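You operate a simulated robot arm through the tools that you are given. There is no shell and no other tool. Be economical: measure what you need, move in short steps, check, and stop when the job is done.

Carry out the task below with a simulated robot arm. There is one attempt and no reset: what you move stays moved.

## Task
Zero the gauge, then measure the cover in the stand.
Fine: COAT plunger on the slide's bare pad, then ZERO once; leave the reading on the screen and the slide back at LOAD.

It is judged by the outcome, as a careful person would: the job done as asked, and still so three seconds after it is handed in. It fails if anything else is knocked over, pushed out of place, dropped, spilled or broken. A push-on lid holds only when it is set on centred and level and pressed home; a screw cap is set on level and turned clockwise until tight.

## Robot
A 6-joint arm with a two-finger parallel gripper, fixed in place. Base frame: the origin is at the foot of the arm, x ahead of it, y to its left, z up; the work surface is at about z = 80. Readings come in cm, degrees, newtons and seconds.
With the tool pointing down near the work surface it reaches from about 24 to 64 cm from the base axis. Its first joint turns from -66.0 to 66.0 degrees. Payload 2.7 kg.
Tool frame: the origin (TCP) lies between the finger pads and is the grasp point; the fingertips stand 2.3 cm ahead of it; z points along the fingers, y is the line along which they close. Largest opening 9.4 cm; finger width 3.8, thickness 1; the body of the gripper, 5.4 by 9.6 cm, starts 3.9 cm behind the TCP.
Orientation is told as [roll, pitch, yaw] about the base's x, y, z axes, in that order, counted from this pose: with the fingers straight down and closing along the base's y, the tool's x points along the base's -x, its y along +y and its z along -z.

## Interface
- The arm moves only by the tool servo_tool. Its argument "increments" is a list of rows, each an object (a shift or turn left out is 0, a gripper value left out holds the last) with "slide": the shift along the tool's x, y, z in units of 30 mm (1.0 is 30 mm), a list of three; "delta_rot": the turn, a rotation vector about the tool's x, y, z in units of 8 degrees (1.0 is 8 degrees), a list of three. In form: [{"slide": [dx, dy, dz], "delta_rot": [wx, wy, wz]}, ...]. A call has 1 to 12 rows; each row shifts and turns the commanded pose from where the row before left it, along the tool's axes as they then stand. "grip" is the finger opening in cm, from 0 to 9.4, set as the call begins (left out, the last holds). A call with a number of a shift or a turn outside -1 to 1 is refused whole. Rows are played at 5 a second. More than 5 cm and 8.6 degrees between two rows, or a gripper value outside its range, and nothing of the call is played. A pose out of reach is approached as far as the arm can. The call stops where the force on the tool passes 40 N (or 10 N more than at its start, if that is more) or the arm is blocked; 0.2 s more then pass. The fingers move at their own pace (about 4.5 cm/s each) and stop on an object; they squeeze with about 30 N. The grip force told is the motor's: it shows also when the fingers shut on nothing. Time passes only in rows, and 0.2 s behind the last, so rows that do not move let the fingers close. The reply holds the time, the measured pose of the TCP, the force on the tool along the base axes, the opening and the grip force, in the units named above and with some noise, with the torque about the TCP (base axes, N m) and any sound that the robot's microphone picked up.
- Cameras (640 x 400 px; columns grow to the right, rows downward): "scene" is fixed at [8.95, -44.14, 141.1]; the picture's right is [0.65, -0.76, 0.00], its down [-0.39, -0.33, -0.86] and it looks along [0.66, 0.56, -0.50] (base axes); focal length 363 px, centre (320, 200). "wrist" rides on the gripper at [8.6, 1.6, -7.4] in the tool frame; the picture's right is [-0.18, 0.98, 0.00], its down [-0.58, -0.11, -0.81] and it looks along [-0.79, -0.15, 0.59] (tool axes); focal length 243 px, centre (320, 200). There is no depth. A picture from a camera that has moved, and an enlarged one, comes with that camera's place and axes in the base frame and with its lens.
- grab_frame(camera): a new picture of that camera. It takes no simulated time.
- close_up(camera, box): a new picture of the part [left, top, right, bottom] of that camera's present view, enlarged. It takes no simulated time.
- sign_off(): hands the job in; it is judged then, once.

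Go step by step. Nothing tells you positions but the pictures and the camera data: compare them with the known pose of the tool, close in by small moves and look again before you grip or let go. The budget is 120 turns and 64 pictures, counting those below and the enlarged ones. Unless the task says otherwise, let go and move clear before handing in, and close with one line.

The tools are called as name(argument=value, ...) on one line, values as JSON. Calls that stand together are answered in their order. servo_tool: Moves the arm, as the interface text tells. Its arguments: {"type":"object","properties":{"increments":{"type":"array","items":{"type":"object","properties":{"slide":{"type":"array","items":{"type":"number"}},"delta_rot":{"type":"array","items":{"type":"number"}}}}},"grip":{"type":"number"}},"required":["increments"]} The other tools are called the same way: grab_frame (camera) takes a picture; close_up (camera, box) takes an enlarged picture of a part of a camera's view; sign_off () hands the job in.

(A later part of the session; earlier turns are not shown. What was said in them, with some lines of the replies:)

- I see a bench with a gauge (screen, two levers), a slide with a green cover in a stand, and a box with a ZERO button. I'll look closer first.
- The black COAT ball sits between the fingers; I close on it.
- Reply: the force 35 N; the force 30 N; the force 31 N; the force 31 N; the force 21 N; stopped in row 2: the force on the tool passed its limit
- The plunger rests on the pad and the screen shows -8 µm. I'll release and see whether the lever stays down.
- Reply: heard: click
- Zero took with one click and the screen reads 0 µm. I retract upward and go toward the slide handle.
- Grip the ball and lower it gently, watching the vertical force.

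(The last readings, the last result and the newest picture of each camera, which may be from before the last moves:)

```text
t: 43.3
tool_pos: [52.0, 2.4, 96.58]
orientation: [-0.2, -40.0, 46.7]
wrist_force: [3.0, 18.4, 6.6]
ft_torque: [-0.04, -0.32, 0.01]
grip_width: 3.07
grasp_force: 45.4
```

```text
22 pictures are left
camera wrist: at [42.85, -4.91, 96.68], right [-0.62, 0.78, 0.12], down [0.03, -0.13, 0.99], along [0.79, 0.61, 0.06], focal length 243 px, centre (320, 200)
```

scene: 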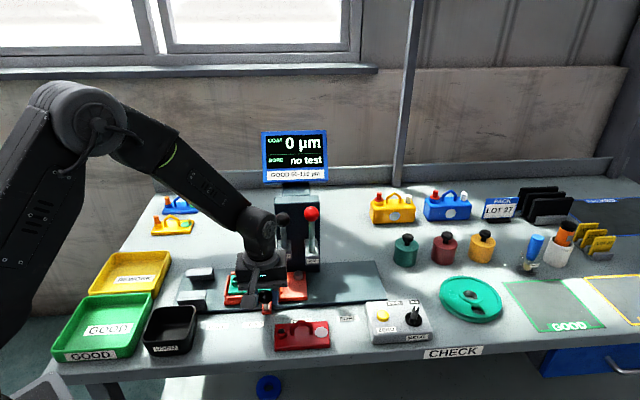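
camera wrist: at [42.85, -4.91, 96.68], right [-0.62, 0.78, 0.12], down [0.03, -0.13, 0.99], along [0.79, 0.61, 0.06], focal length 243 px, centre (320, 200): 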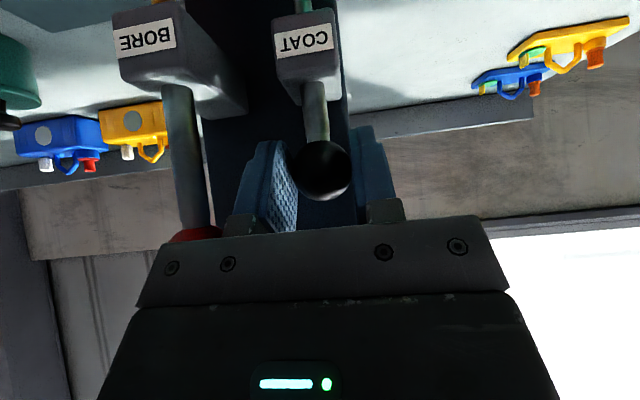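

servo_tool(increments=[{"slide": [0.08, 0, 0.096]}, {"slide": [0.08, 0, 0.096]}, {}])

servo_tool(increments=[{"slide": [0.05, 0, 0.06]}, {"slide": [0.05, 0, 0.06]}, {}])

close_up(camera="scene", box=[220, 120, 380, 310])

```text
t: 44.1
tool_pos: [51.89, 2.28, 95.83]
orientation: [-0.1, -40.0, 46.7]
wrist_force: [6.0, 23.8, 7.7]
ft_torque: [0.17, -0.52, -0.15]
grip_width: 3.09
grasp_force: 44.9
```

```text
t: 44.9
tool_pos: [51.81, 2.28, 95.14]
orientation: [0.0, -39.9, 46.6]
wrist_force: [-2.7, 20.0, 6.9]
ft_torque: [0.15, -0.55, -0.13]
grip_width: 3.07
grasp_force: 44.4
```

```text
2.11 times, centred on (300, 215) of scene
camera zoom: at [8.93, -44.08, 141.12], right [0.65, -0.76, 0.0], down [-0.39, -0.33, -0.86], along [0.66, 0.56, -0.5], focal length 765 px, centre (362, 168)
```

zoom: 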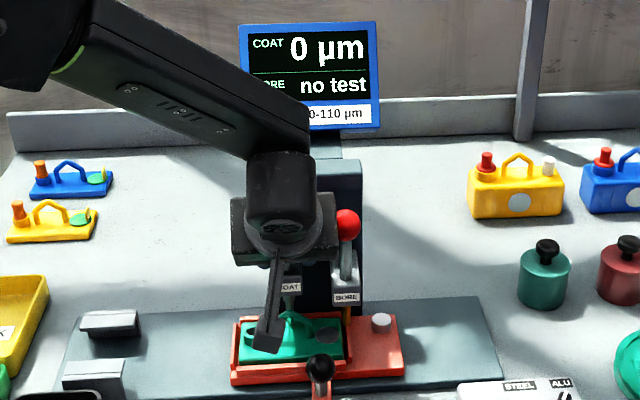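

Not touching yet (cover lies slightly lower than the pad); a little further.

servo_tool(increments=[{"slide": [0.04, -0.03, 0.05]}, {"slide": [0.04, 0, 0.05]}, {}])

close_up(camera="scene", box=[220, 120, 380, 310])

```text
t: 45.6
tool_pos: [51.87, 2.28, 95.08]
orientation: [0.0, -40.1, 46.9]
wrist_force: [-11.9, 1.6, 8.8]
ft_torque: [-0.32, -0.29, -0.36]
grip_width: 3.08
grasp_force: 44.9
stopped in row 3: the force on the tool passed its limit (the readings are from after the stop); the commanded pose is now the measured one
```

```text
2.11 times, centred on (300, 215) of scene
camera zoom: at [8.9, -44.14, 141.1], right [0.65, -0.76, 0.0], down [-0.38, -0.33, -0.86], along [0.66, 0.56, -0.5], focal length 765 px, centre (362, 168)
```

zoom: 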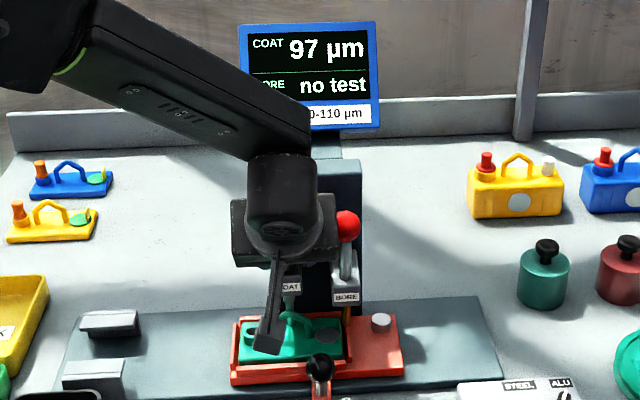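

97 µm is on the screen. Release the lever, back out, and go for the slide handle again.

servo_tool(increments=[{}, {}, {}, {"slide": [0, 0, -0.5]}, {"slide": [0, 0, -0.7]}, {"slide": [0, 0, -0.7]}, {"slide": [0.8, 0, -0.9]}, {"delta_rot": [0, 1, 0]}, {"delta_rot": [0, 1, 0]}, {"delta_rot": [0, 1, 0]}, {"delta_rot": [0, 1, 0]}, {"delta_rot": [0, 1, 0]}], grip=4.6)

grab_frame(camera="wrist")

grab_frame(camera="scene")

```text
t: 48.2
tool_pos: [46.82, -3.16, 99.86]
orientation: [0.1, 0.1, 46.7]
wrist_force: [0.4, 0.1, 0.6]
ft_torque: [0.05, 0.01, 0.01]
grip_width: 4.6
grasp_force: 0.1
```

```text
19 pictures are left
camera wrist: at [39.73, -8.26, 107.27], right [-0.59, 0.81, 0.0], down [0.48, 0.35, 0.81], along [0.65, 0.48, -0.59], focal length 243 px, centre (320, 200)
```

wrist: 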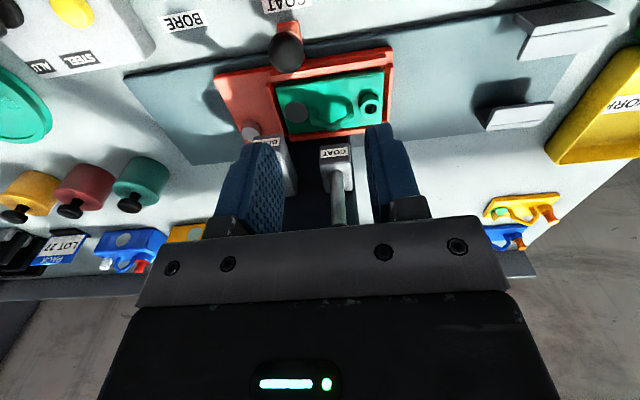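

```text
18 pictures are left
```

scene: 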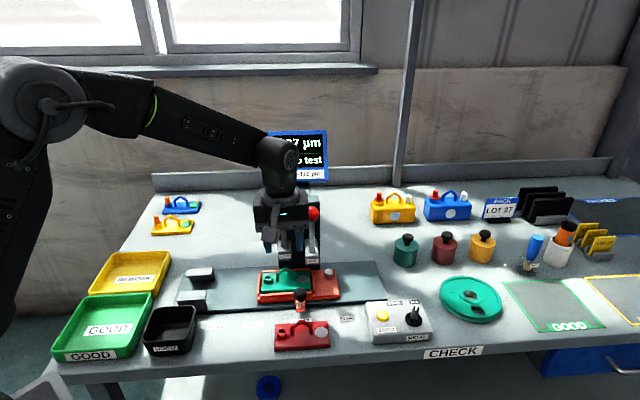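

servo_tool(increments=[{"slide": [0.2, -0.88, 0]}, {"slide": [0, 0, 0.9]}, {"slide": [0, 0, 0.9]}, {"slide": [0, 0, 0.7]}, {}], grip=5.4)

grab_frame(camera="wrist")

```text
t: 49.4
tool_pos: [48.53, -4.91, 91.99]
orientation: [0.0, -0.1, 46.8]
wrist_force: [0.6, 0.1, 0.8]
ft_torque: [0.0, 0.01, -0.01]
grip_width: 5.4
grasp_force: 0.0
```

```text
17 pictures are left
camera wrist: at [41.37, -10.31, 99.5], right [-0.59, 0.81, 0.0], down [0.48, 0.35, 0.81], along [0.65, 0.48, -0.59], focal length 243 px, centre (320, 200)
```

wrist: 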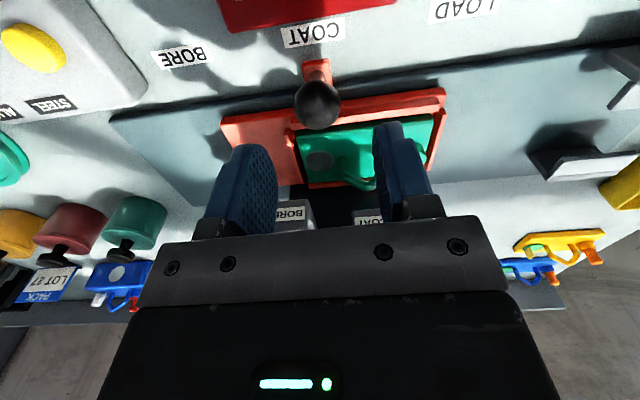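

servo_tool(increments=[{"slide": [0.13, 0, 0.57]}, {"slide": [0, 0, 0.6]}, {"slide": [0, 0, 0.5]}, {}])

servo_tool(increments=[{}, {}, {}], grip=0)

```text
t: 50.4
tool_pos: [48.12, -5.45, 87.26]
orientation: [0.0, -0.1, 46.9]
wrist_force: [-0.5, -0.9, -0.2]
ft_torque: [-0.01, -0.04, 0.0]
grip_width: 5.37
grasp_force: 0.0
```

```text
t: 51.2
tool_pos: [48.23, -5.33, 87.28]
orientation: [0.1, -0.1, 46.8]
wrist_force: [1.4, -1.9, -2.7]
ft_torque: [-0.02, -0.07, -0.02]
grip_width: 2.92
grasp_force: 45.2
```

servo_tool(increments=[{"slide": [-0.01, 0.415, 0]}, {"slide": [-0.01, 0.415, 0]}, {"slide": [-0.01, 0.415, 0]}, {"slide": [-0.01, 0.415, 0]}, {"slide": [-0.01, 0.415, 0]}, {"slide": [-0.01, 0.415, 0]}, {"slide": [-0.01, 0.415, 0]}, {"slide": [-0.01, 0.415, 0]}, {}])

grab_frame(camera="wrist")

```text
t: 53.2
tool_pos: [41.28, 1.58, 87.37]
orientation: [-0.2, -0.2, 46.9]
wrist_force: [15.2, 17.6, -1.1]
ft_torque: [0.06, 0.03, 0.04]
grip_width: 2.95
grasp_force: 45.1
```

```text
16 pictures are left
camera wrist: at [34.11, -3.7, 94.66], right [-0.59, 0.81, 0.0], down [0.47, 0.35, 0.81], along [0.65, 0.48, -0.59], focal length 243 px, centre (320, 200)
```

wrist: 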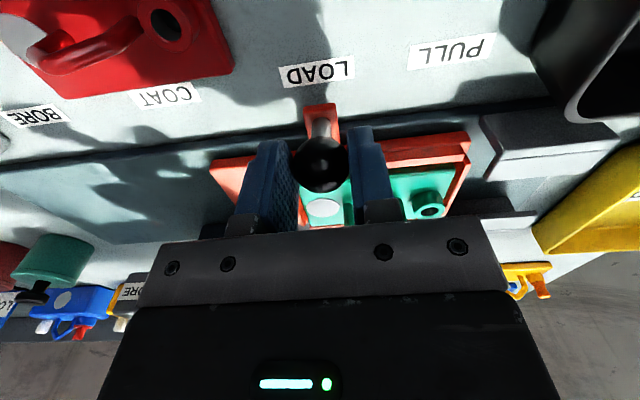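

servo_tool(increments=[{"slide": [-0.05, 0.05, 0]}, {}])

servo_tool(increments=[{}, {}, {}, {"slide": [0, 0, -0.8]}, {"slide": [0, 0, -0.9]}, {"slide": [0, 0, -0.9]}, {"slide": [0, 0, -0.9]}, {"slide": [0.8, 0, -0.9]}, {"slide": [0.8, 0, -0.9]}, {"slide": [0.8, 0, -0.9]}], grip=5)

grab_frame(camera="scene")

close_up(camera="scene", box=[170, 120, 390, 330])

```text
t: 53.8
tool_pos: [41.17, 1.59, 87.31]
orientation: [-0.1, 0.0, 46.7]
wrist_force: [8.2, 5.5, 3.7]
ft_torque: [0.74, -0.96, -0.12]
grip_width: 2.92
grasp_force: 45.5
```

```text
t: 56.0
tool_pos: [36.14, -3.9, 105.98]
orientation: [0.0, -0.1, 46.8]
wrist_force: [0.5, 0.3, 0.7]
ft_torque: [-0.04, 0.02, 0.0]
grip_width: 4.99
grasp_force: 0.1
```

```text
15 pictures are left
```

scene: 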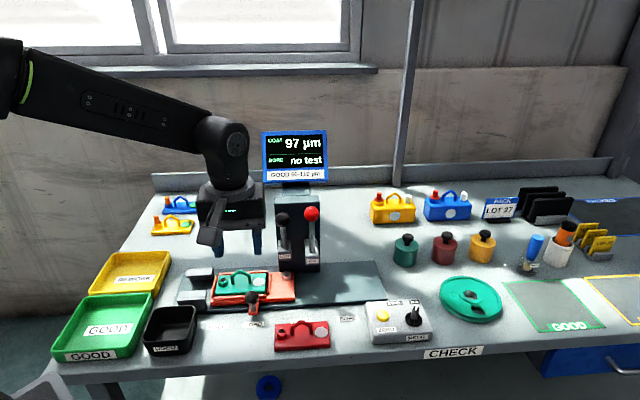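

```text
1.90 times, centred on (280, 225) of scene
camera zoom: at [8.96, -44.14, 141.1], right [0.65, -0.76, 0.0], down [-0.39, -0.33, -0.86], along [0.66, 0.56, -0.5], focal length 692 px, centre (396, 152)
```

zoom: 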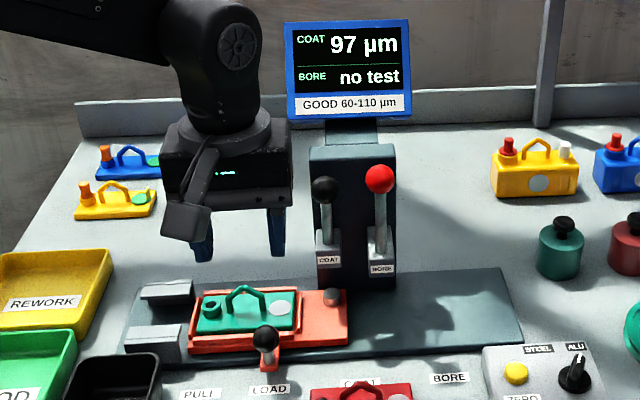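

The slide is back at LOAD, both levers are up, the arm is clear and the screen still shows 97 µm. I'm handing it in.

sign_off()

```text
The job is handed in.
```

I zeroed the gauge on the bare pad with one ZERO press. The green cover then measured 97 µm, inside the 60–110 GOOD band; the reading is still on the screen and the slide is back at LOAD.
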